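You operate a simulated robot arm through the tools that you are given. There is no shell and no other tool.

The job below is to be done with a simulated two-armed robot. You get a single attempt, and the scene is never put back.

JOB
Fit the spacer that the gauge arm shows into the pocket, then lay the green pane in the jig.
Fine: swing the arm aside; press the black gasket home and swing the blue bar across.

The check looks at the end state, three seconds after you hand in, the way a careful person would. Anything else that was tipped, shoved, dropped, spilled or broken makes it a failure.

ROBOT AND FRAMES
Two 7-joint arms with fingered hands on one trunk that stands fixed in place. Base frame: the origin is at the foot of the trunk, x ahead of it, y to its left, z up; the work surface is at about z = 900. Readings come in mm, rad, newtons and seconds.
The left shoulder is at [80, 241, 1442], the right one opposite. Each reaches about 1128 mm from its shoulder. Payload 4.9 kg a hand.
The TCP of each hand is the grasp point between the finger pads, 32 mm short of the fingertips. In the tool frame z runs along the fingers and y along their closing line. The gripper opens to 200 mm; its body begins 89 mm behind the TCP. The gripper is a hand of 4 fingers: y runs from the thumb to the fingers, the wrist lies at [0, 0, -267] in the tool frame, and closing takes about 1.5 s.
Orientation is that of the tool frame in the base frame, as a unit quaternion [w, x, y, z]. With the fingers straight down and closing along the base's y, the tool's x points along the base's -x, its y along +y and its z along -z.

CONTROLS
- The arms move only by the tool jog_arm. It takes "left_series", "right_series" or both (then of equal length, played together; a hand with none holds still); each is a list of rows, each a list of 2 entries, a list of its own where there are three numbers: the shift along the tool's x, y, z in units of 500 mm (1.0 is 500 mm), then the turn, a rotation vector about the tool's x, y, z in units of 120 degrees (1.0 is 120 degrees). In form: [[[dx, dy, dz], [wx, wy, wz]], ...]. A call has 1 to 20 rows; each row is the pose to reach, as a shift and turn from the pose commanded when the call began, along the tool's axes at that moment. "left_fingers" and "right_fingers" are, for a hand that has rows, the opening, from 0 (shut) to 1 (fully open), set as the call begins (left out, the last holds). A call with a number of a shift or a turn outside -1 to 1 is refused whole. A row lasts 0.2 s, in which the tool goes at most 50 mm and 0.15 rad; a call with a longer step from one row to the next is refused whole, and so is a gripper value outside its range. A pose out of reach is approached as far as the arm can. The call stops where the force on the tool passes 80 N (or 10 N more than at its start, if that is more) or the arm is blocked; 0.2 s more then pass. Each finger travels about 72 mm/s and halts on what it meets, pressing with about 22 N; the grip force reading is that of the motor and also rises with nothing between the fingers. The clock runs only during rows and for 0.2 s after the last one: add rows that repeat a pose to give the fingers time. The reply holds the time, the measured pose of the TCP, the force on the tool along the base axes, the opening and the grip force, in the units named above and with some noise, with the torque about the TCP (base axes, N m) and any sound that the robot's microphone picked up, and new pictures: "pictures" is both (left out), scene, wrist or none (wrist: the cameras of the hands that moved).
- Cameras (640 x 400 px; columns grow to the right, rows downward): "scene" is now at [99.3, 27.8, 1592.6]; the picture's right is [0.41, -0.91, 0.00], its down [-0.58, -0.26, -0.77] and it looks along [0.70, 0.32, -0.64] (base axes); focal length 373 px, centre (320, 200). "left" rides on the left gripper at [-69, -69, -116] in its tool frame; the picture's right is [0.71, -0.71, 0.00], its down [0.54, 0.54, -0.64] and it looks along [0.45, 0.45, 0.77] (tool axes); focal length 226 px, centre (320, 200). "right" rides on the right gripper at [69, -69, -116] in its tool frame; the picture's right is [0.71, 0.71, 0.00], its down [-0.54, 0.54, -0.64] and it looks along [-0.45, 0.45, 0.77] (tool axes); focal length 226 px, centre (320, 200). There is no depth. A picture from a camera that has moved, and an enlarged one, comes with that camera's place and axes in the base frame and with its lens. The place of the scene camera against the robot may be out by one fixed shift of up to 25 mm in any direction.
- move_column(by): slides the trunk up (or, below 0, down) by that many mm; the arms and the scene camera ride with it, the base frame stays. It gives what a move gives, with no picture.
- preshape(shape, hand): the hand has 4 fingers and takes this shape, open, in about a second: jaw (thumb against the fingers, like two jaws); tri (thumb and two fingers); tip (a fingertip pinch); poke (one finger out to press); point (the index stretched); flat (the hand flat); cup (the hand cupped); fist (a fist). The gripper value then closes the fingers along that shape, each until it touches; the sizes above hold for jaw. It gives what a move gives, with no picture.
- aim_head(pan, tilt): turns the head with the scene camera to pan (to the left, within 1.501 rad either way) and tilt (down, from -0.506 to 1.204), counted from straight ahead of the robot. It gives what a move gives, and a new picture of the scene camera.
- enlarge(camera, box): a new picture of the part [left, top, right, bottom] of that camera's present view, enlarged. It takes no simulated time.
- sign_off(): hands the job in; it is judged then, once.

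Nothing tells you positions but the pictures and the camera data. Unless the task says otherwise, let go and move clear before handing in.

The tools are called after "Call:" by a JSON object that holds its "method" and its "body". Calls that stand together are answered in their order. jog_arm: Moves the arms, as the interface text tells. Its arguments: {"type":"object","properties":{"left_series":{"type":"array"},"left_fingers":{"type":"number"},"right_series":{"type":"array"},"right_fingers":{"type":"number"},"pictures":{"type":"string","enum":["both","scene","wrist","none"]}},"required":[]} The other tools are called the same way: move_column (by) moves the trunk up or down; preshape (shape, hand) gives the hand a shape; aim_head (pan, tilt) turns the head that bears the scene camera; enlarge (camera, box) takes an enlarged picture of a part of a camera's view; sign_off () hands the job in.

At the start:

```text
time_s: 0.0
left_tool_pos: [545.2, 416.7, 1233.5]
left_tool_rot: [-0.001, -0.001, 1.0, 0.0]
left_contact_force: [-0.1, -0.2, 0.1]
left_ft_torque: [0.02, 0.0, 0.02]
left_finger_gap: 199.9
left_finger_force: 0.1
left_shape: jaw
right_tool_pos: [734.7, -57.5, 1249.6]
right_tool_rot: [0.0, 0.0, 1.0, -0.001]
right_contact_force: [-0.5, -0.6, -0.3]
right_ft_torque: [0.0, -0.04, -0.01]
right_finger_gap: 199.6
right_finger_force: 0.0
right_shape: jaw
trunk travel left (down, up): [-350.0, 490.0]
head pan, tilt (commanded): [0.422, 0.689]
```

scene: 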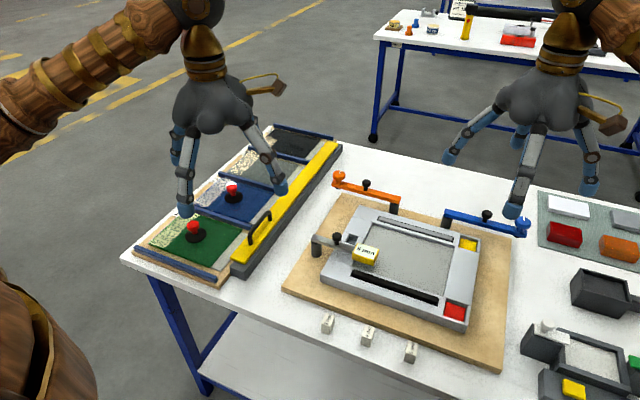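
right: 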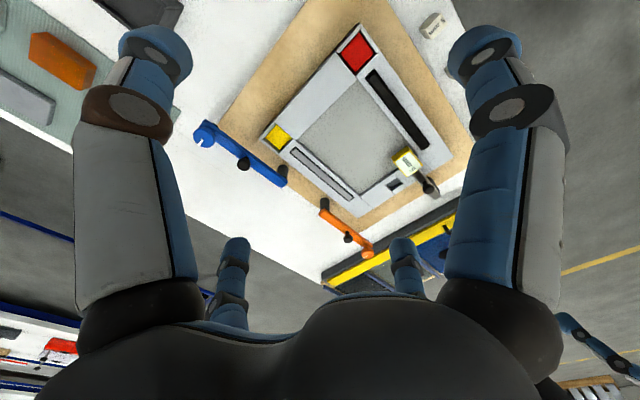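
left: 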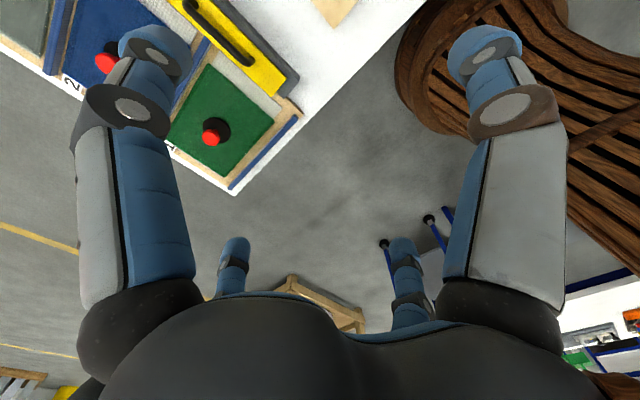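

I see a jig on a wooden board with a gauge arm (yellow tag), orange and blue swing bars, three small white spacers in front, and panes in a rack at the left. I'll look closely at the parts before moving anything.

Call:
{"method": "enlarge", "body": {"camera": "scene", "box": [280, 160, 530, 370]}}

Call:
{"method": "enlarge", "body": {"camera": "scene", "box": [300, 300, 440, 380]}}

Call:
{"method": "enlarge", "body": {"camera": "scene", "box": [310, 220, 400, 280]}}

Call:
{"method": "enlarge", "body": {"camera": "scene", "box": [120, 110, 350, 300]}}

Call:
{"method": "enlarge", "body": {"camera": "right", "box": [180, 0, 480, 250]}}

```text
1.90 times, centred on (405, 265) of scene
camera zoom: at [99.3, 27.8, 1592.6], right [0.41, -0.91, 0.0], down [-0.58, -0.26, -0.77], along [0.7, 0.32, -0.64], focal length 710 px, centre (158, 76)
```

zoom: 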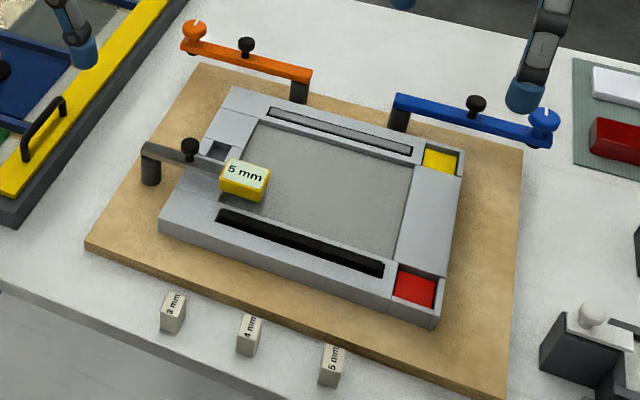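

```text
4.57 times, centred on (370, 340) of scene
camera zoom: at [99.3, 27.8, 1592.6], right [0.41, -0.91, 0.0], down [-0.58, -0.26, -0.77], along [0.7, 0.32, -0.64], focal length 1705 px, centre (91, -440)
```

zoom: 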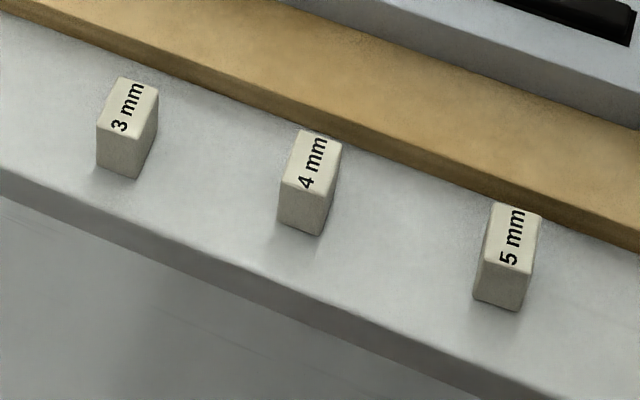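

```text
6.67 times, centred on (355, 250) of scene
camera zoom: at [99.3, 27.8, 1592.6], right [0.41, -0.91, 0.0], down [-0.58, -0.26, -0.77], along [0.7, 0.32, -0.64], focal length 2487 px, centre (87, -133)
```

zoom: 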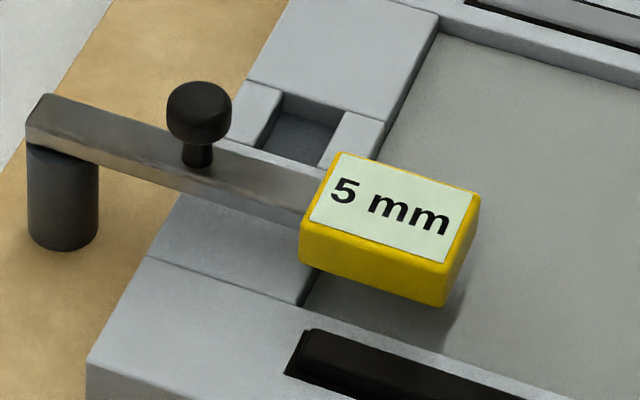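

```text
2.11 times, centred on (235, 205) of scene
camera zoom: at [99.3, 27.8, 1592.6], right [0.41, -0.91, 0.0], down [-0.58, -0.26, -0.77], along [0.7, 0.32, -0.64], focal length 785 px, centre (499, 190)
```

zoom: 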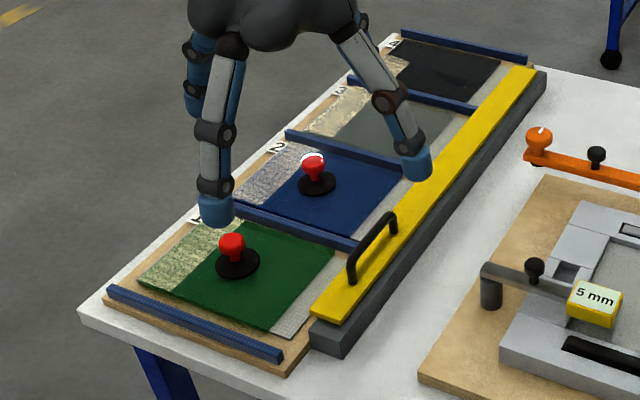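

```text
1.60 times, centred on (330, 125) of right
camera zoom: at [664.3, -126.3, 1365.5], right [-0.71, 0.71, 0.0], down [0.54, 0.54, 0.64], along [0.45, 0.45, -0.77], focal length 362 px, centre (304, 320)
```

zoom: 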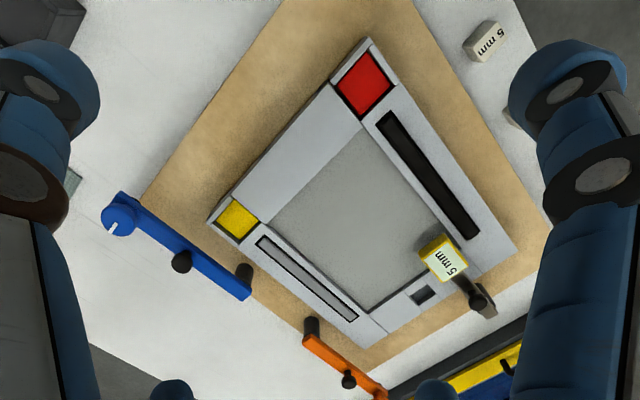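

The gauge arm reads 5 mm, and the three spacers are marked 3, 4 and 5 mm. I'll look at the rack with the green pane, the gauge arm and the other items from more views.

Call:
{"method": "enlarge", "body": {"camera": "left", "box": [60, 0, 320, 200]}}

Call:
{"method": "enlarge", "body": {"camera": "scene", "box": [120, 190, 260, 300]}}

Call:
{"method": "enlarge", "body": {"camera": "scene", "box": [500, 180, 640, 400]}}

Call:
{"method": "enlarge", "body": {"camera": "scene", "box": [420, 190, 540, 270]}}

Call:
{"method": "enlarge", "body": {"camera": "scene", "box": [340, 240, 500, 340]}}

```text
2.00 times, centred on (190, 100) of left
camera zoom: at [615.1, 349.3, 1349.4], right [-0.71, -0.71, 0.0], down [-0.54, 0.54, 0.64], along [-0.46, 0.45, -0.77], focal length 452 px, centre (580, 400)
```

zoom: 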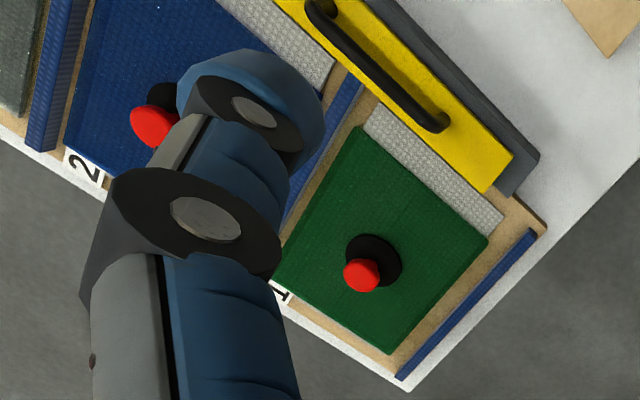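

```text
3.64 times, centred on (190, 245) of scene
camera zoom: at [99.3, 27.8, 1592.6], right [0.41, -0.91, 0.0], down [-0.58, -0.26, -0.77], along [0.7, 0.32, -0.64], focal length 1356 px, centre (793, 36)
```

zoom: 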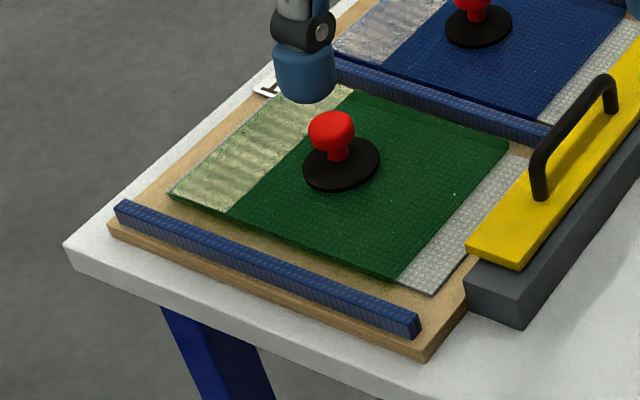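

```text
1.82 times, centred on (570, 290) of scene
camera zoom: at [99.3, 27.8, 1592.6], right [0.41, -0.91, 0.0], down [-0.58, -0.26, -0.77], along [0.7, 0.32, -0.64], focal length 678 px, centre (-134, 36)
```

zoom: 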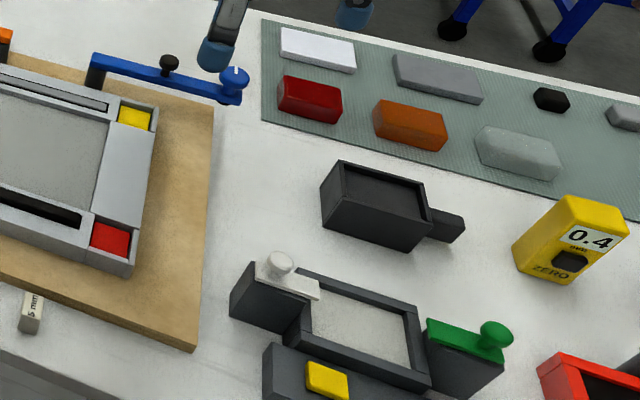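

```text
5.00 times, centred on (480, 230) of scene
camera zoom: at [99.3, 27.8, 1592.6], right [0.41, -0.91, 0.0], down [-0.58, -0.26, -0.77], along [0.7, 0.32, -0.64], focal length 1865 px, centre (-480, 50)
```

zoom: 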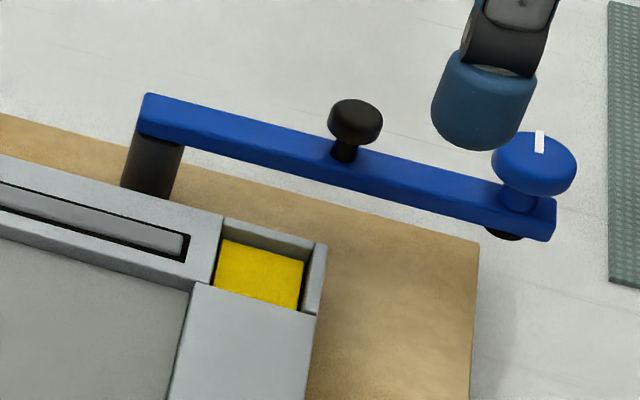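

```text
4.00 times, centred on (420, 290) of scene
camera zoom: at [99.3, 27.8, 1592.6], right [0.41, -0.91, 0.0], down [-0.58, -0.26, -0.77], along [0.7, 0.32, -0.64], focal length 1492 px, centre (-80, -160)
```

zoom: 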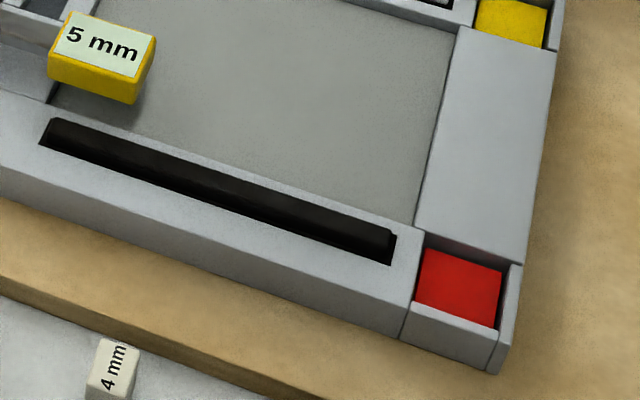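

The jig seems axis-aligned with the base, roughly x 570–880, y −70–240. I'll take detailed enlargements from the wrist cameras to triangulate exactly.

Call:
{"method": "enlarge", "body": {"camera": "right", "box": [240, 20, 400, 120]}}

Call:
{"method": "enlarge", "body": {"camera": "right", "box": [320, 110, 480, 210]}}

Call:
{"method": "enlarge", "body": {"camera": "right", "box": [180, 100, 340, 200]}}

Call:
{"method": "enlarge", "body": {"camera": "left", "box": [160, 40, 320, 200]}}

```text
4.00 times, centred on (320, 70) of right
camera zoom: at [664.3, -126.3, 1365.5], right [-0.71, 0.71, 0.0], down [0.54, 0.54, 0.64], along [0.45, 0.45, -0.77], focal length 904 px, centre (320, 720)
```

zoom: 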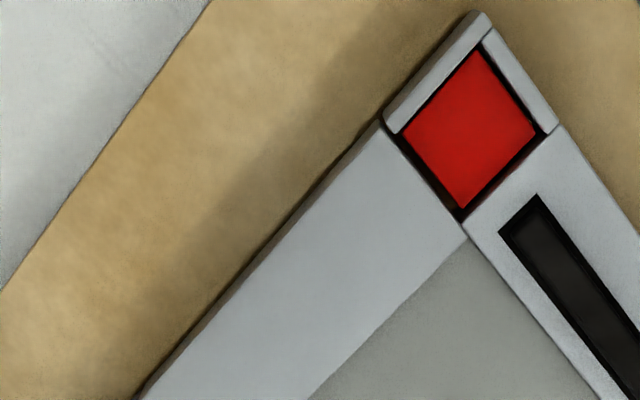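

```text
4.00 times, centred on (400, 160) of right
camera zoom: at [664.3, -126.3, 1365.5], right [-0.71, 0.71, 0.0], down [0.54, 0.54, 0.64], along [0.45, 0.45, -0.77], focal length 904 px, centre (0, 360)
```

zoom: 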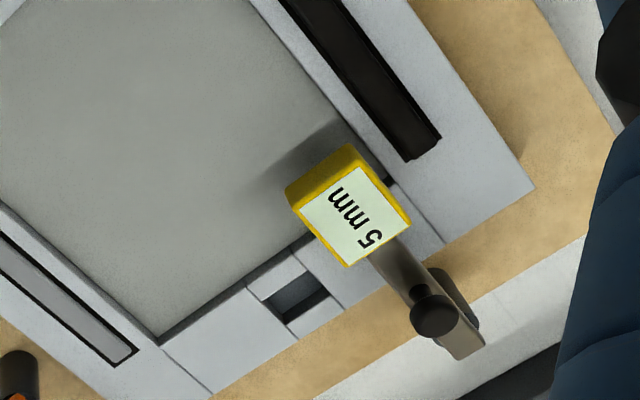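

```text
4.00 times, centred on (260, 150) of right
camera zoom: at [664.3, -126.3, 1365.5], right [-0.71, 0.71, 0.0], down [0.54, 0.54, 0.64], along [0.45, 0.45, -0.77], focal length 904 px, centre (560, 400)
```

zoom: 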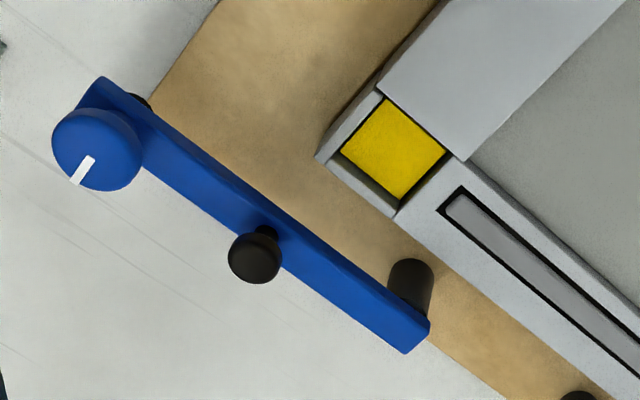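

```text
2.50 times, centred on (240, 120) of left
camera zoom: at [615.1, 349.3, 1349.4], right [-0.71, -0.71, 0.0], down [-0.54, 0.54, 0.64], along [-0.46, 0.45, -0.77], focal length 565 px, centre (520, 400)
```

zoom: 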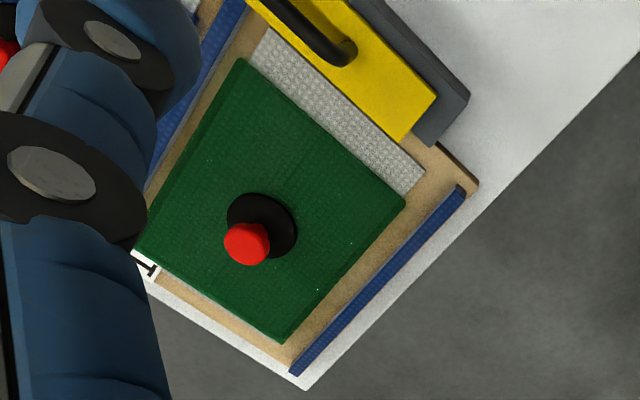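

The pane seems to sit at about x 562–697, y 527–713, and the 5 mm spacer at about (550, 10). I'll bring both wrist cameras nearer for a second view of each area.

Call:
{"method": "jog_arm", "body": {"right_series": [[[0.0539, 0.023, 0.0478], [0, 0, 0]], [[0.1078, 0.046, 0.0957], [0, 0, 0]], [[0.1616, 0.069, 0.1435], [0, 0, 0]], [[0.2155, 0.092, 0.1914], [0, 0, 0]], [[0.2694, 0.115, 0.2392], [0, 0, 0]], [[0.2694, 0.115, 0.2392], [0, 0, 0]]], "left_series": [[[-0.042, 0.0412, 0.0332], [0, 0, 0]], [[-0.084, 0.0824, 0.0664], [0, 0, 0]], [[-0.126, 0.1236, 0.0996], [0, 0, 0]], [[-0.168, 0.1648, 0.1328], [0, 0, 0]], [[-0.21, 0.206, 0.166], [0, 0, 0]], [[-0.21, 0.206, 0.166], [0, 0, 0]]]}}

```text
time_s: 1.4
left_tool_pos: [649.7, 517.1, 1149.5]
left_tool_rot: [-0.001, 0.0, 1.0, 0.0]
left_contact_force: [0.1, 0.0, -0.2]
left_ft_torque: [-0.03, -0.01, -0.02]
left_finger_gap: 200.0
left_finger_force: 0.1
left_shape: jaw
right_tool_pos: [599.4, -1.5, 1128.7]
right_tool_rot: [0.0, 0.0, 1.0, 0.0]
right_contact_force: [-1.0, -0.4, -0.6]
right_ft_torque: [0.02, -0.02, 0.0]
right_finger_gap: 199.9
right_finger_force: 0.0
right_shape: jaw
trunk travel left (down, up): [-350.0, 490.0]
head pan, tilt (commanded): [0.422, 0.689]
camera scene: at [98.6, 27.2, 1592.7], right [0.41, -0.91, 0.0], down [-0.58, -0.26, -0.77], along [0.7, 0.32, -0.64], focal length 373 px, centre (320, 200)
camera right: at [528.8, -70.8, 1244.9], right [-0.71, 0.71, 0.0], down [0.54, 0.54, 0.64], along [0.45, 0.45, -0.77], focal length 226 px, centre (320, 200)
camera left: at [718.5, 449.8, 1266.1], right [-0.71, -0.71, 0.0], down [-0.54, 0.54, 0.64], along [-0.46, 0.45, -0.77], focal length 226 px, centre (320, 200)
```

scene: 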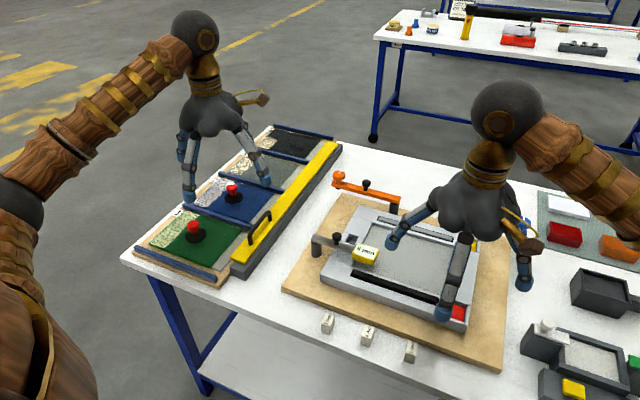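
right: 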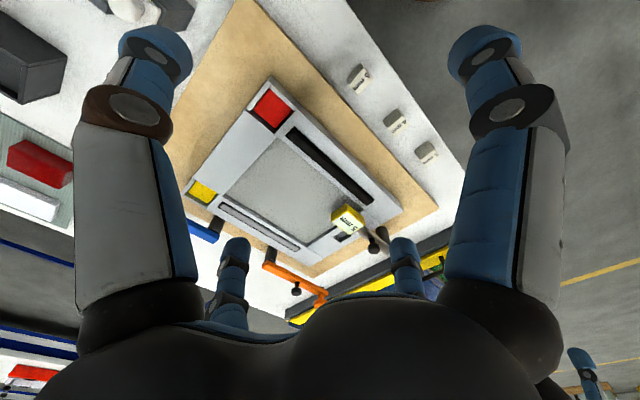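
left: 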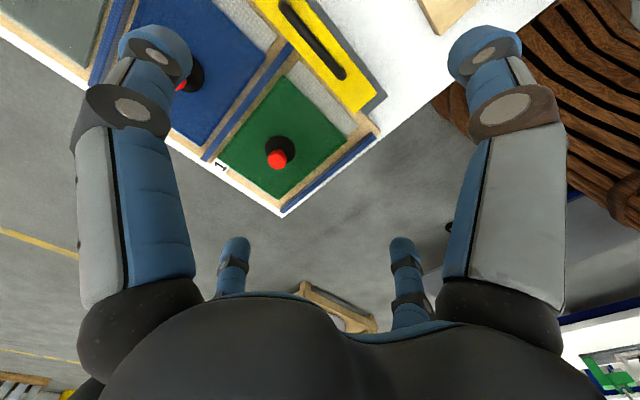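

The hands are in place above the jig and the rack. I'll enlarge these views to triangulate the spacers, gauge arm, pocket and pane.

Call:
{"method": "enlarge", "body": {"camera": "right", "box": [300, 50, 460, 150]}}

Call:
{"method": "enlarge", "body": {"camera": "right", "box": [300, 150, 460, 250]}}

Call:
{"method": "enlarge", "body": {"camera": "right", "box": [180, 70, 340, 170]}}

Call:
{"method": "enlarge", "body": {"camera": "left", "box": [190, 40, 390, 220]}}

Call:
{"method": "enlarge", "body": {"camera": "right", "box": [190, 150, 350, 310]}}

```text
4.00 times, centred on (380, 100) of right
camera zoom: at [528.8, -70.8, 1244.9], right [-0.71, 0.71, 0.0], down [0.54, 0.54, 0.64], along [0.45, 0.45, -0.77], focal length 904 px, centre (80, 600)
```

zoom: 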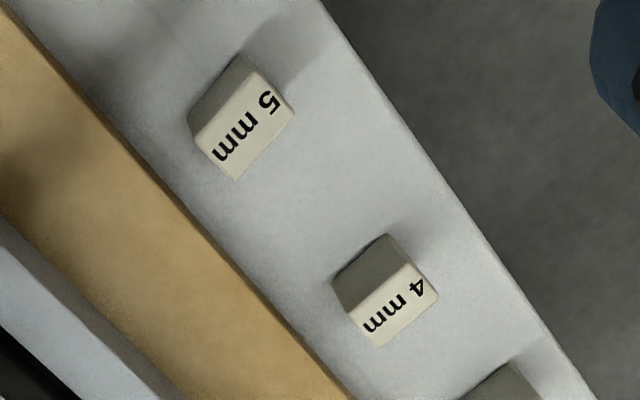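

```text
4.00 times, centred on (380, 200) of right
camera zoom: at [528.8, -70.8, 1244.9], right [-0.71, 0.71, 0.0], down [0.54, 0.54, 0.64], along [0.45, 0.45, -0.77], focal length 904 px, centre (80, 200)
```

zoom: 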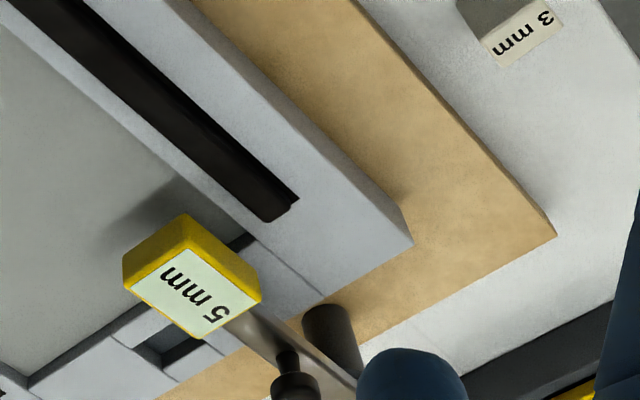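

```text
4.00 times, centred on (260, 120) of right
camera zoom: at [528.8, -70.8, 1244.9], right [-0.71, 0.71, 0.0], down [0.54, 0.54, 0.64], along [0.45, 0.45, -0.77], focal length 904 px, centre (560, 520)
```

zoom: 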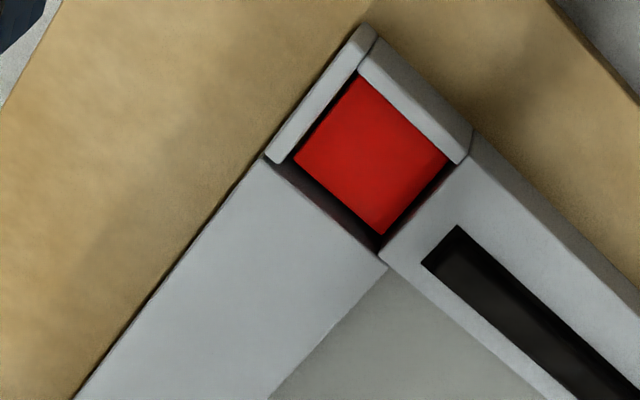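

```text
2.22 times, centred on (290, 130) of left
camera zoom: at [718.5, 449.8, 1266.1], right [-0.71, -0.71, 0.0], down [-0.54, 0.54, 0.64], along [-0.46, 0.45, -0.77], focal length 502 px, centre (387, 356)
```

zoom: 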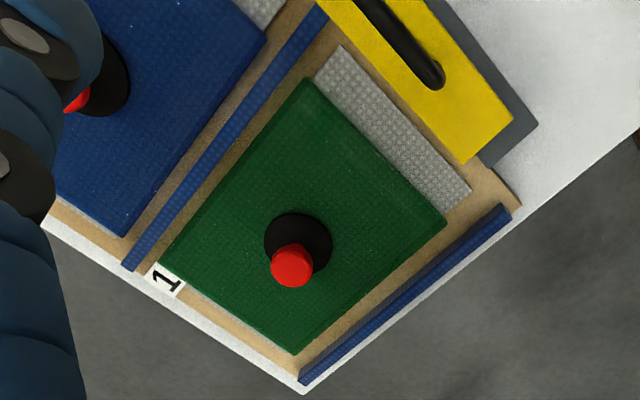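

```text
2.50 times, centred on (270, 230) of right
camera zoom: at [528.8, -70.8, 1244.9], right [-0.71, 0.71, 0.0], down [0.54, 0.54, 0.64], along [0.45, 0.45, -0.77], focal length 565 px, centre (445, 125)
```

zoom: 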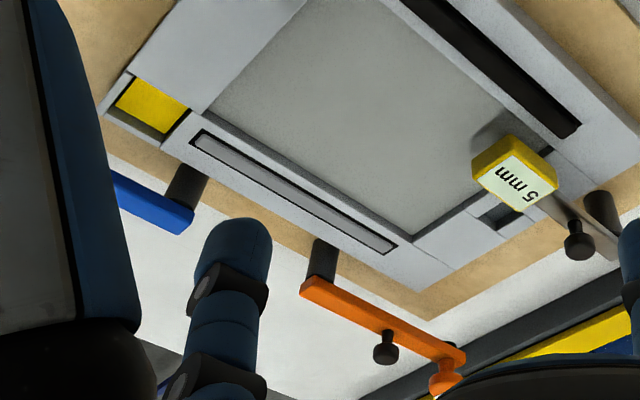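

Triangulating from the two views puts the surfaces lower than I first assumed: pane top at z≈880, jig frame top at z≈905. The gauge arm pivots near (707, 300), with its knob near (707, 255, 963). I'll try the hand's tip shape in free air to see what it looks like.

Call:
{"method": "preshape", "body": {"shape": "tip", "hand": "left"}}

Call:
{"method": "preshape", "body": {"shape": "poke", "hand": "right"}}

Call:
{"method": "enlarge", "body": {"camera": "left", "box": [0, 0, 640, 400]}}

Call:
{"method": "enlarge", "body": {"camera": "right", "box": [0, 0, 640, 400]}}

Call:
{"method": "enlarge", "body": {"camera": "scene", "box": [150, 60, 310, 220]}}

Call:
{"method": "enlarge", "body": {"camera": "scene", "box": [370, 80, 570, 330]}}

```text
time_s: 2.3
left_tool_pos: [649.2, 518.2, 1148.7]
left_tool_rot: [0.0, -0.001, 1.0, -0.001]
left_contact_force: [-0.7, -0.4, -0.1]
left_ft_torque: [0.0, 0.0, -0.02]
left_finger_gap: 200.0
left_finger_force: 0.1
left_shape: tip
right_tool_pos: [599.3, -1.2, 1129.6]
right_tool_rot: [0.0, 0.001, 1.0, -0.001]
right_contact_force: [0.1, -0.1, -0.2]
right_ft_torque: [0.0, 0.03, 0.02]
right_finger_gap: 200.1
right_finger_force: 0.1
right_shape: jaw
trunk travel left (down, up): [-350.0, 490.0]
head pan, tilt (commanded): [0.422, 0.689]
```

```text
time_s: 3.2
left_tool_pos: [651.5, 517.5, 1148.5]
left_tool_rot: [-0.001, -0.001, 1.0, 0.0]
left_contact_force: [0.4, 0.2, 1.0]
left_ft_torque: [-0.03, 0.01, -0.02]
left_finger_gap: 199.8
left_finger_force: 0.1
left_shape: tip
right_tool_pos: [599.2, -1.5, 1129.2]
right_tool_rot: [0.0, 0.0, 1.0, 0.0]
right_contact_force: [0.1, -1.0, 0.4]
right_ft_torque: [0.01, 0.02, 0.0]
right_finger_gap: 0.0
right_finger_force: 0.0
right_shape: poke
trunk travel left (down, up): [-350.0, 490.0]
head pan, tilt (commanded): [0.422, 0.689]
```

```text
1.00 times, centred on (320, 200) of left (not enlarged: the box is as wide or as high as the picture)
camera zoom: at [718.8, 450.1, 1265.8], right [-0.71, -0.71, 0.0], down [-0.54, 0.54, 0.64], along [-0.46, 0.45, -0.77], focal length 226 px, centre (320, 200)
```

zoom: 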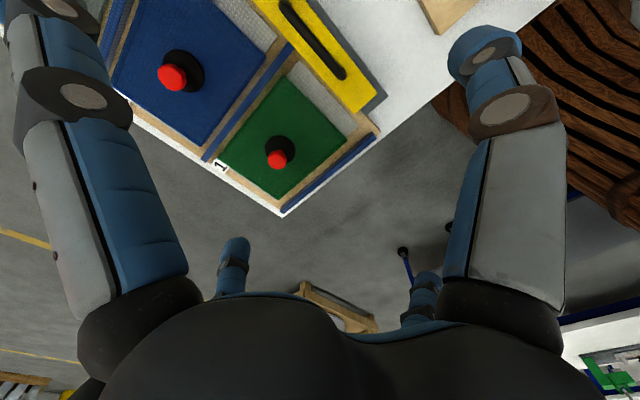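

```text
1.00 times, centred on (320, 200) of right (not enlarged: the box is as wide or as high as the picture)
camera zoom: at [529.6, -70.5, 1245.0], right [-0.71, 0.71, 0.0], down [0.54, 0.54, 0.64], along [0.45, 0.45, -0.77], focal length 226 px, centre (320, 200)
```

zoom: 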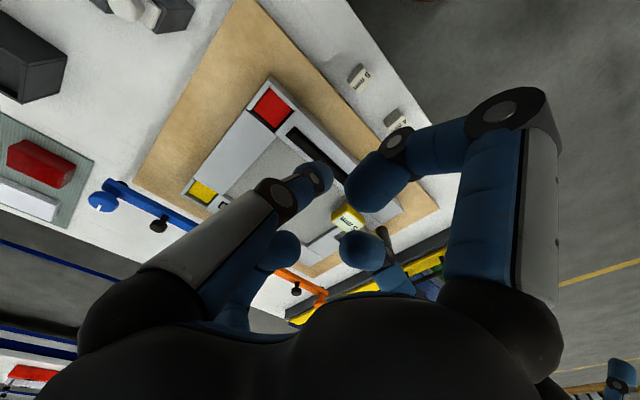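

```text
2.50 times, centred on (230, 140) of scene
camera zoom: at [99.2, 27.7, 1592.6], right [0.41, -0.91, 0.0], down [-0.58, -0.26, -0.77], along [0.7, 0.32, -0.64], focal length 932 px, centre (545, 350)
```

zoom: 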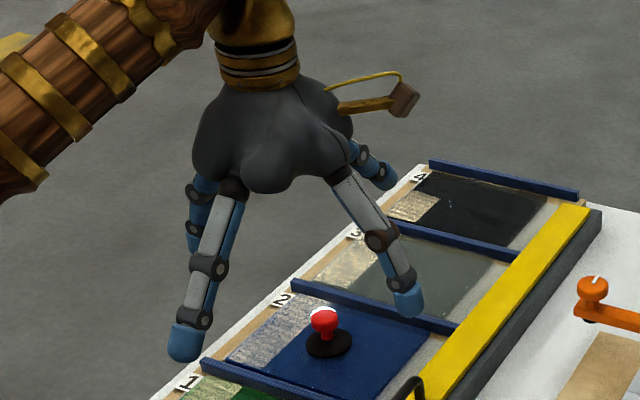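

```text
1.60 times, centred on (470, 205) of scene
camera zoom: at [99.2, 27.7, 1592.6], right [0.41, -0.91, 0.0], down [-0.58, -0.26, -0.77], along [0.7, 0.32, -0.64], focal length 597 px, centre (80, 192)
```

zoom: 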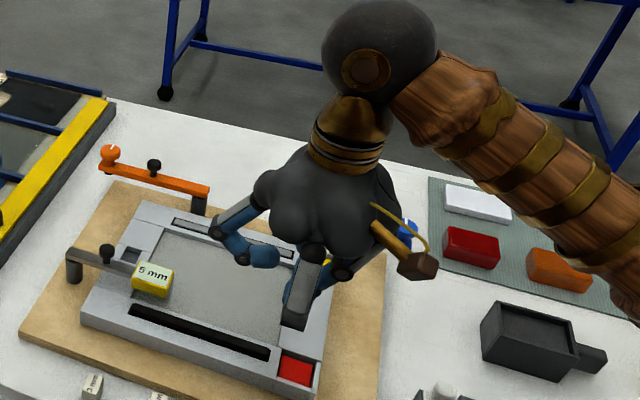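

The tip shape splays the two x-side fingers and leaves thumb and opposing finger along y. I'll look closer at the poke shape on the right hand.

Call:
{"method": "enlarge", "body": {"camera": "right", "box": [180, 80, 500, 300]}}

Call:
{"method": "enlarge", "body": {"camera": "scene", "box": [420, 150, 540, 250]}}

```text
1.82 times, centred on (340, 190) of right
camera zoom: at [529.6, -70.5, 1245.0], right [-0.71, 0.71, 0.0], down [0.54, 0.54, 0.64], along [0.45, 0.45, -0.77], focal length 411 px, centre (284, 218)
```

zoom: 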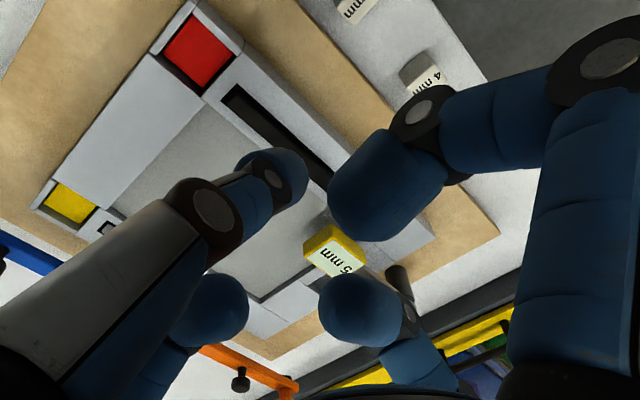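

```text
4.00 times, centred on (480, 200) of scene
camera zoom: at [99.2, 27.7, 1592.6], right [0.41, -0.91, 0.0], down [-0.58, -0.26, -0.77], along [0.7, 0.32, -0.64], focal length 1492 px, centre (-320, 200)
```

zoom: 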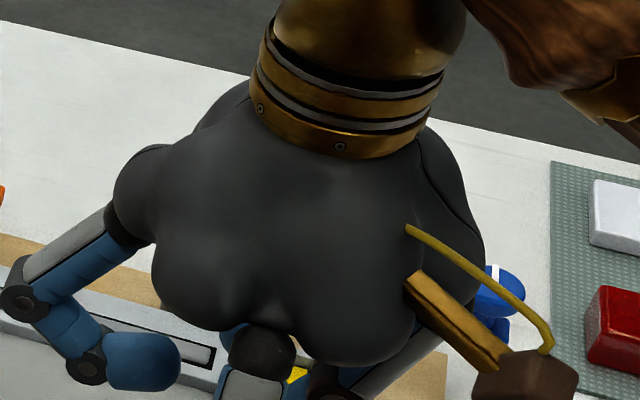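

The poke shape puts one fingertip on the tool axis about 32 mm past the TCP. I'll use it on the right hand to touch bare table near (540, −50) and learn the true surface height.

Call:
{"method": "jog_arm", "body": {"right_series": [[[0.0296, -0.0244, 0.075], [0, 0, 0]], [[0.0593, -0.0487, 0.15], [0, 0, 0]], [[0.0889, -0.073, 0.225], [0, 0, 0]], [[0.1186, -0.0974, 0.3], [0, 0, 0]], [[0.1186, -0.0974, 0.36], [0, 0, 0]], [[0.1186, -0.0974, 0.36], [0, 0, 0]]]}}

```text
time_s: 4.6
left_tool_pos: [649.5, 518.1, 1149.8]
left_tool_rot: [0.0, -0.002, 1.0, 0.0]
left_contact_force: [0.6, -0.4, 0.3]
left_ft_torque: [-0.01, 0.02, 0.05]
left_finger_gap: 199.9
left_finger_force: 0.1
left_shape: tip
right_tool_pos: [540.8, -49.2, 947.9]
right_tool_rot: [0.0, 0.0, 1.0, 0.0]
right_contact_force: [0.2, 0.0, 0.0]
right_ft_torque: [0.01, -0.01, 0.01]
right_finger_gap: 0.0
right_finger_force: 0.2
right_shape: poke
trunk travel left (down, up): [-350.0, 490.0]
head pan, tilt (commanded): [0.422, 0.689]
camera scene: at [99.1, 27.8, 1592.6], right [0.41, -0.91, 0.0], down [-0.58, -0.26, -0.77], along [0.7, 0.32, -0.64], focal length 373 px, centre (320, 200)
camera right: at [470.3, -118.1, 1064.9], right [-0.71, 0.71, 0.0], down [0.54, 0.54, 0.64], along [0.45, 0.45, -0.77], focal length 226 px, centre (320, 200)
```

scene: 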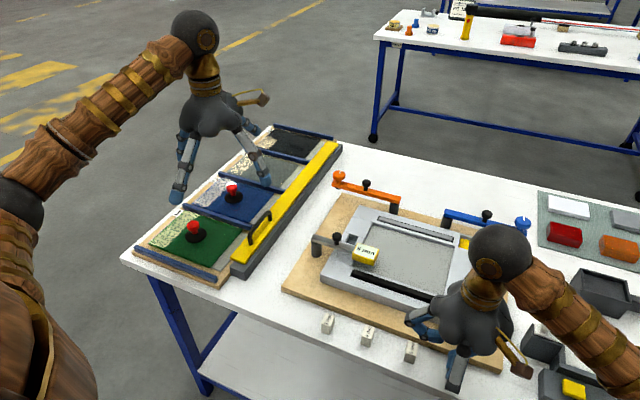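
right: 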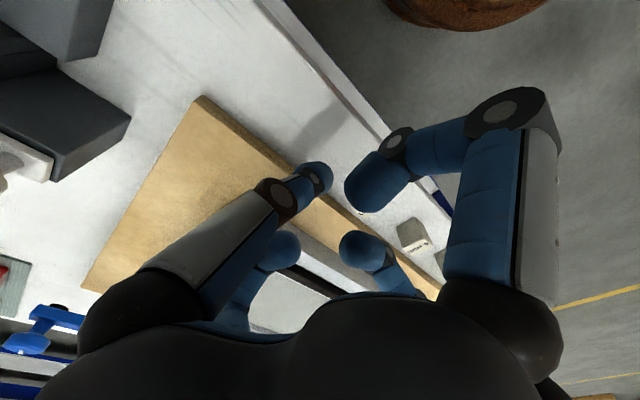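

The fingertip is at z≈916 and clear of everything. I'll creep down in small steps to find the table.

Call:
{"method": "jog_arm", "body": {"right_series": [[[0, 0, 0.01], [0, 0, 0]], [[0, 0, 0.02], [0, 0, 0]], [[0, 0, 0.03], [0, 0, 0]]], "pictures": "wrist"}}

```text
time_s: 5.4
left_tool_pos: [649.2, 517.7, 1150.0]
left_tool_rot: [-0.001, -0.001, 1.0, 0.0]
left_contact_force: [0.3, -0.4, 0.3]
left_ft_torque: [-0.01, -0.01, -0.02]
left_finger_gap: 200.0
left_finger_force: 0.0
left_shape: tip
right_tool_pos: [540.1, -48.5, 934.3]
right_tool_rot: [0.001, -0.001, 1.0, 0.001]
right_contact_force: [0.0, -1.2, 0.7]
right_ft_torque: [-0.04, -0.01, -0.01]
right_finger_gap: 0.1
right_finger_force: 0.1
right_shape: poke
trunk travel left (down, up): [-350.0, 490.0]
head pan, tilt (commanded): [0.422, 0.689]
camera right: at [470.6, -117.7, 1050.4], right [-0.71, 0.71, 0.0], down [0.54, 0.54, 0.64], along [0.45, 0.45, -0.77], focal length 226 px, centre (320, 200)
```

right: 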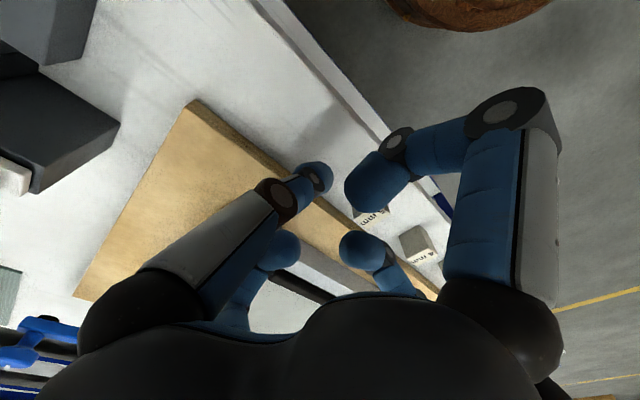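

Still no contact with the tip at z≈902. I'll zoom in to judge the gap.

Call:
{"method": "enlarge", "body": {"camera": "right", "box": [260, 100, 460, 260]}}

Call:
{"method": "enlarge", "body": {"camera": "scene", "box": [390, 290, 510, 400]}}

```text
2.50 times, centred on (360, 180) of right
camera zoom: at [470.6, -117.7, 1050.4], right [-0.71, 0.71, 0.0], down [0.54, 0.54, 0.64], along [0.45, 0.45, -0.77], focal length 565 px, centre (220, 250)
```

zoom: 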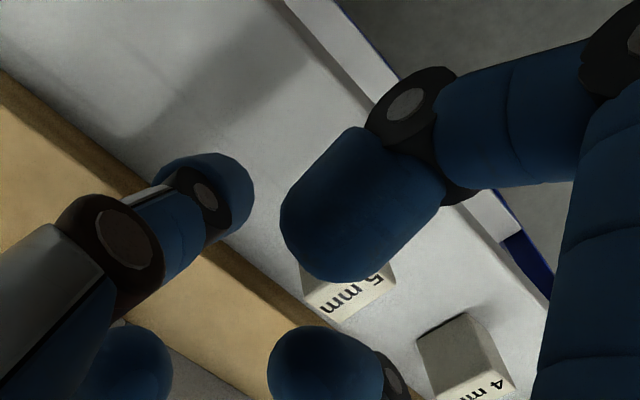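

```text
3.64 times, centred on (450, 345) of scene
camera zoom: at [99.2, 27.8, 1592.6], right [0.41, -0.91, 0.0], down [-0.58, -0.26, -0.77], along [0.7, 0.32, -0.64], focal length 1356 px, centre (-153, -327)
```

zoom: 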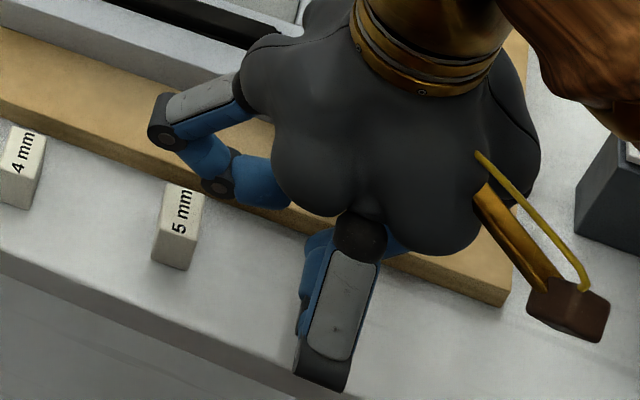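

From this closer view the spacer top triangulates to z≈894 (near x 541, y 25), so the table is around 872. I'll lift the right hand clear to the right and bring the left hand, in tip shape, above the 5 mm spacer.

Call:
{"method": "jog_arm", "body": {"right_series": [[[0, 0, -0.083], [0, 0, 0]], [[0, 0, -0.166], [0, 0, 0]], [[0, 0, -0.249], [0, 0, 0]], [[0, 0, -0.332], [0, 0, 0]], [[0, -0.09, -0.332], [0, 0, 0]], [[0, -0.18, -0.332], [0, 0, 0]], [[0, -0.27, -0.332], [0, 0, 0]], [[0, -0.36, -0.332], [0, 0, 0]], [[0, -0.45, -0.332], [0, 0, 0]], [[0, -0.5, -0.332], [0, 0, 0]], [[0, -0.5, -0.332], [0, 0, 0]], [[0, -0.5, -0.332], [0, 0, 0]], [[0, -0.5, -0.332], [0, 0, 0]], [[0, -0.5, -0.332], [0, 0, 0]]], "left_series": [[[0.0197, -0.0896, 0], [0, 0, 0]], [[0.0394, -0.1792, 0], [0, 0, 0]], [[0.0591, -0.2687, 0], [0, 0, 0]], [[0.0788, -0.3583, 0], [0, 0, 0]], [[0.0985, -0.4479, 0], [0, 0, 0]], [[0.1181, -0.5375, 0], [0, 0, 0]], [[0.1378, -0.6271, 0], [0, 0, 0]], [[0.1575, -0.7167, 0], [0, 0, 0]], [[0.1772, -0.8062, 0], [0, 0, 0]], [[0.1969, -0.8958, 0], [0, 0, 0]], [[0.2166, -0.9854, 0], [0, 0, 0]], [[0.2166, -0.9854, 0.09], [0, 0, 0]], [[0.2166, -0.9854, 0.18], [0, 0, 0]], [[0.2166, -0.9854, 0.2], [0, 0, 0]]]}}

```text
time_s: 8.4
left_tool_pos: [542.6, 25.5, 1049.9]
left_tool_rot: [0.001, -0.001, 1.0, 0.001]
left_contact_force: [-0.4, -0.6, -1.2]
left_ft_torque: [-0.01, 0.02, 0.01]
left_finger_gap: 199.9
left_finger_force: 0.0
left_shape: tip
left hand out of reach, approached as far as the arm can: row 10
right_tool_pos: [539.4, -298.6, 1102.5]
right_tool_rot: [-0.001, 0.0, 1.0, 0.0]
right_contact_force: [-0.3, 0.0, 0.0]
right_ft_torque: [-0.03, -0.01, 0.05]
right_finger_gap: 0.0
right_finger_force: 0.0
right_shape: poke
trunk travel left (down, up): [-350.0, 490.0]
head pan, tilt (commanded): [0.422, 0.689]
camera scene: at [98.4, 26.7, 1592.6], right [0.41, -0.91, 0.0], down [-0.58, -0.26, -0.77], along [0.7, 0.32, -0.64], focal length 373 px, centre (320, 200)
camera right: at [469.4, -368.2, 1217.1], right [-0.71, 0.71, 0.0], down [0.54, 0.54, 0.64], along [0.45, 0.45, -0.77], focal length 226 px, centre (320, 200)
camera left: at [611.9, -41.9, 1167.0], right [-0.71, -0.71, 0.0], down [-0.54, 0.54, 0.64], along [-0.46, 0.45, -0.77], focal length 226 px, centre (320, 200)
```

scene: 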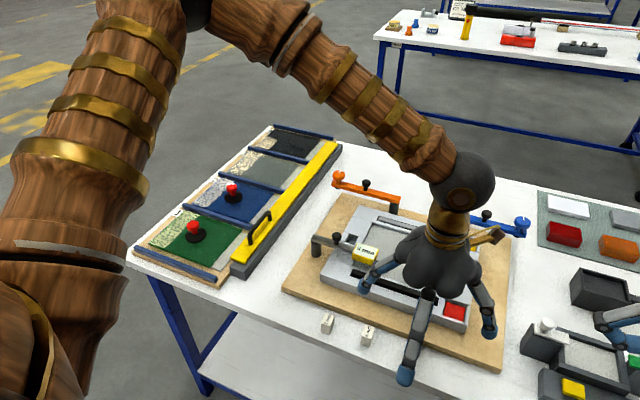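
right: 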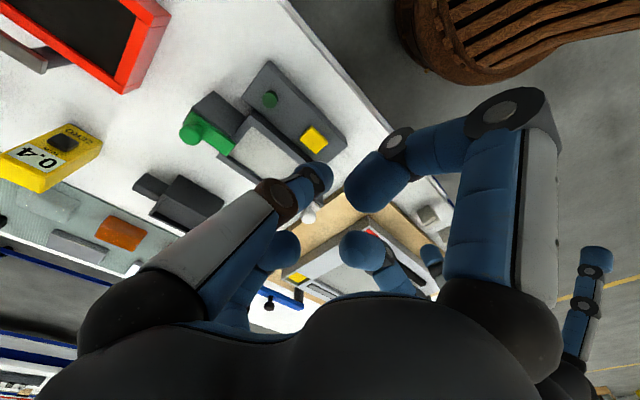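
left: 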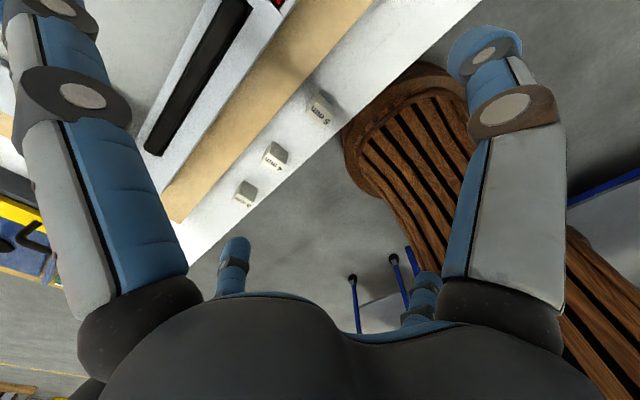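

The left hand is above the 5 mm spacer, but in tip shape the splayed fingers could catch the jig frame. I'll see how the tri shape and a partly closed jaw look instead.

Call:
{"method": "preshape", "body": {"shape": "tri", "hand": "left"}}

Call:
{"method": "enlarge", "body": {"camera": "left", "box": [0, 0, 640, 400]}}

Call:
{"method": "enlarge", "body": {"camera": "scene", "box": [340, 200, 540, 400]}}

```text
time_s: 9.3
left_tool_pos: [542.6, 25.8, 1050.4]
left_tool_rot: [-0.002, -0.001, 1.0, 0.0]
left_contact_force: [-0.4, -0.3, 0.0]
left_ft_torque: [0.02, 0.01, -0.01]
left_finger_gap: 199.9
left_finger_force: 0.0
left_shape: tri
right_tool_pos: [539.7, -298.8, 1101.2]
right_tool_rot: [0.001, 0.0, 1.0, 0.0]
right_contact_force: [0.3, 0.3, -0.3]
right_ft_torque: [0.03, 0.02, 0.0]
right_finger_gap: 0.0
right_finger_force: 0.0
right_shape: poke
trunk travel left (down, up): [-350.0, 490.0]
head pan, tilt (commanded): [0.422, 0.689]
```

```text
1.00 times, centred on (320, 200) of left (not enlarged: the box is as wide or as high as the picture)
camera zoom: at [612.3, -41.3, 1166.7], right [-0.71, -0.71, 0.0], down [-0.54, 0.54, 0.64], along [-0.46, 0.45, -0.77], focal length 226 px, centre (320, 200)
```

zoom: 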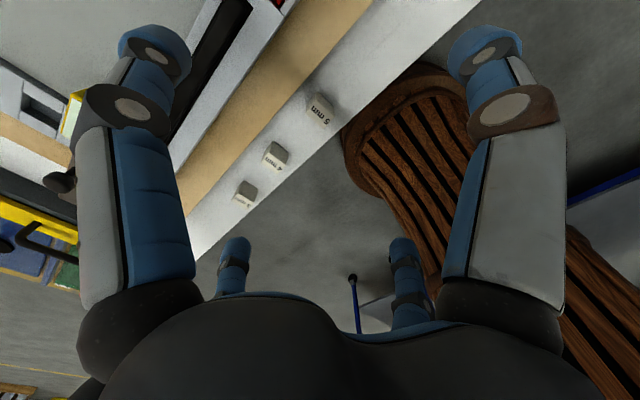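

```text
2.00 times, centred on (440, 300) of scene
camera zoom: at [99.1, 27.6, 1592.6], right [0.41, -0.91, 0.0], down [-0.58, -0.26, -0.77], along [0.7, 0.32, -0.64], focal length 746 px, centre (80, 0)
```

zoom: 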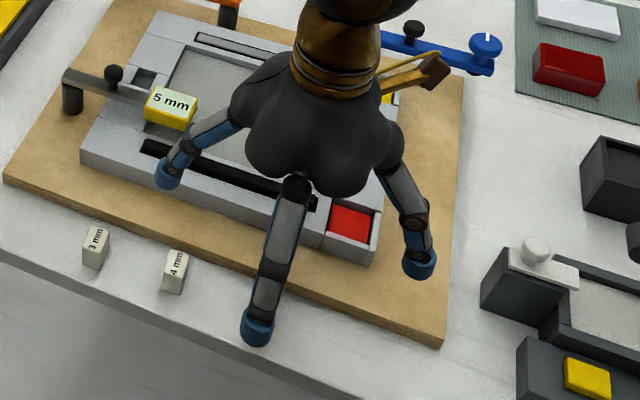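

Tri looks like jaw when open. I'll partly close it in the air to see which fingers move.

Call:
{"method": "jog_arm", "body": {"left_series": [[[0, 0, 0], [0, 0, 0]], [[0, 0, 0], [0, 0, 0]], [[0, 0, 0], [0, 0, 0]], [[0, 0, 0], [0, 0, 0]], [[0, 0, 0], [0, 0, 0]], [[0, 0, 0], [0, 0, 0]]], "left_fingers": 0.2}}

```text
time_s: 10.7
left_tool_pos: [543.5, 26.6, 1049.9]
left_tool_rot: [-0.001, 0.0, 1.0, 0.0]
left_contact_force: [0.8, -0.4, -0.1]
left_ft_torque: [0.03, -0.02, -0.01]
left_finger_gap: 40.3
left_finger_force: 0.1
left_shape: tri
right_tool_pos: [540.3, -298.8, 1101.2]
right_tool_rot: [0.0, -0.001, 1.0, 0.0]
right_contact_force: [0.5, 0.4, 0.5]
right_ft_torque: [-0.02, 0.01, 0.02]
right_finger_gap: 0.0
right_finger_force: 0.1
right_shape: poke
trunk travel left (down, up): [-350.0, 490.0]
head pan, tilt (commanded): [0.422, 0.689]
camera scene: at [99.2, 27.5, 1592.6], right [0.41, -0.91, 0.0], down [-0.58, -0.26, -0.77], along [0.7, 0.32, -0.64], focal length 373 px, centre (320, 200)
camera left: at [612.3, -41.4, 1166.6], right [-0.71, -0.71, 0.0], down [-0.54, 0.54, 0.64], along [-0.46, 0.45, -0.77], focal length 226 px, centre (320, 200)
```

scene: 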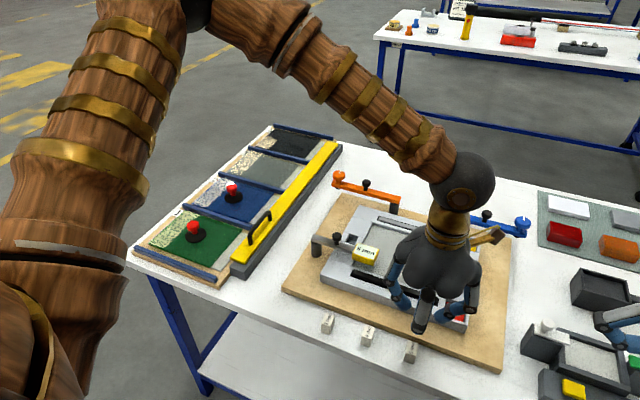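
left: 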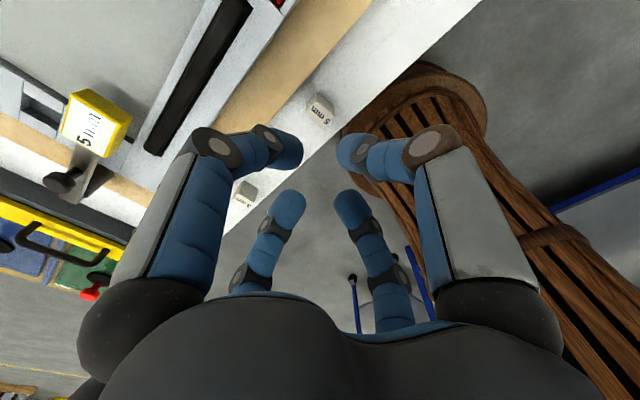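

All four fingers close in tri. I'll check whether the splayed fingers stay out of the way when the tip shape closes.

Call:
{"method": "preshape", "body": {"shape": "tip", "hand": "left"}}

Call:
{"method": "jog_arm", "body": {"left_series": [[[0, 0, 0], [0, 0, 0]], [[0, 0, 0], [0, 0, 0]], [[0, 0, 0], [0, 0, 0]], [[0, 0, 0], [0, 0, 0]], [[0, 0, 0], [0, 0, 0]], [[0, 0, 0], [0, 0, 0]]], "left_fingers": 0.2}}

Call:
{"method": "enlarge", "body": {"camera": "scene", "box": [340, 200, 540, 400]}}

```text
time_s: 11.6
left_tool_pos: [543.0, 26.3, 1049.1]
left_tool_rot: [-0.001, -0.001, 1.0, 0.0]
left_contact_force: [-0.3, -0.4, -0.8]
left_ft_torque: [-0.02, 0.03, -0.03]
left_finger_gap: 199.9
left_finger_force: 0.0
left_shape: tip
right_tool_pos: [540.8, -298.2, 1101.4]
right_tool_rot: [0.0, 0.001, 1.0, 0.0]
right_contact_force: [-0.2, 0.9, -0.5]
right_ft_torque: [0.0, -0.01, 0.0]
right_finger_gap: 0.0
right_finger_force: 0.1
right_shape: poke
trunk travel left (down, up): [-350.0, 490.0]
head pan, tilt (commanded): [0.422, 0.689]
```

```text
time_s: 13.0
left_tool_pos: [543.6, 26.5, 1049.8]
left_tool_rot: [-0.001, 0.0, 1.0, 0.0]
left_contact_force: [-0.3, -0.2, -0.8]
left_ft_torque: [-0.01, -0.03, -0.01]
left_finger_gap: 40.1
left_finger_force: 0.1
left_shape: tip
right_tool_pos: [540.1, -298.2, 1100.8]
right_tool_rot: [0.0, 0.0, 1.0, 0.0]
right_contact_force: [0.0, -0.6, -0.8]
right_ft_torque: [0.05, -0.01, 0.0]
right_finger_gap: 0.0
right_finger_force: 0.0
right_shape: poke
trunk travel left (down, up): [-350.0, 490.0]
head pan, tilt (commanded): [0.422, 0.689]
camera scene: at [99.2, 27.5, 1592.6], right [0.41, -0.91, 0.0], down [-0.58, -0.26, -0.77], along [0.7, 0.32, -0.64], focal length 373 px, centre (320, 200)
camera left: at [612.3, -41.4, 1166.6], right [-0.71, -0.71, 0.0], down [-0.54, 0.54, 0.64], along [-0.46, 0.45, -0.77], focal length 226 px, centre (320, 200)
```

scene: 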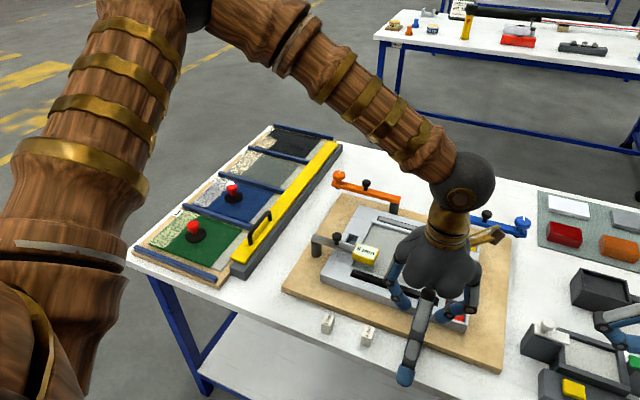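
left: 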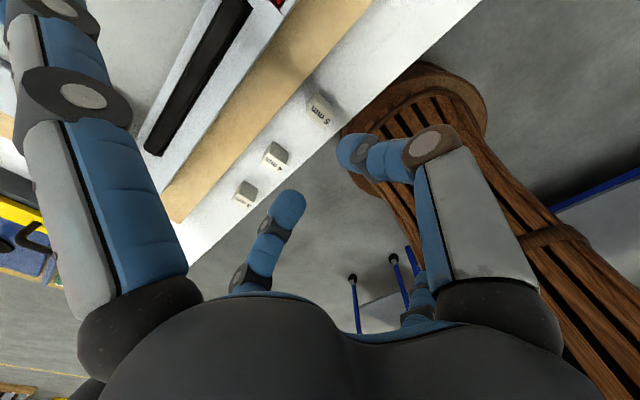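

```text
2.00 times, centred on (440, 300) of scene
camera zoom: at [99.2, 27.5, 1592.6], right [0.41, -0.91, 0.0], down [-0.58, -0.26, -0.77], along [0.7, 0.32, -0.64], focal length 746 px, centre (80, 0)
```

zoom: 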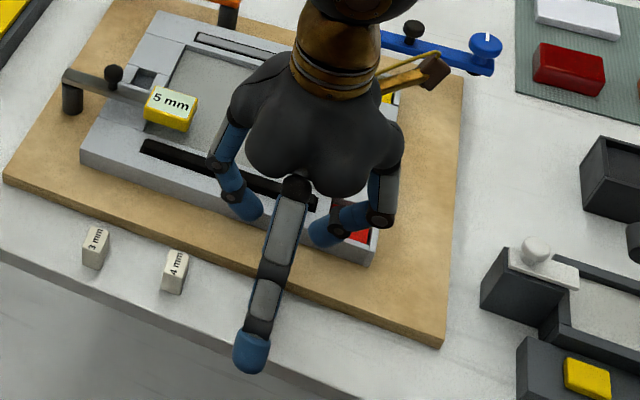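

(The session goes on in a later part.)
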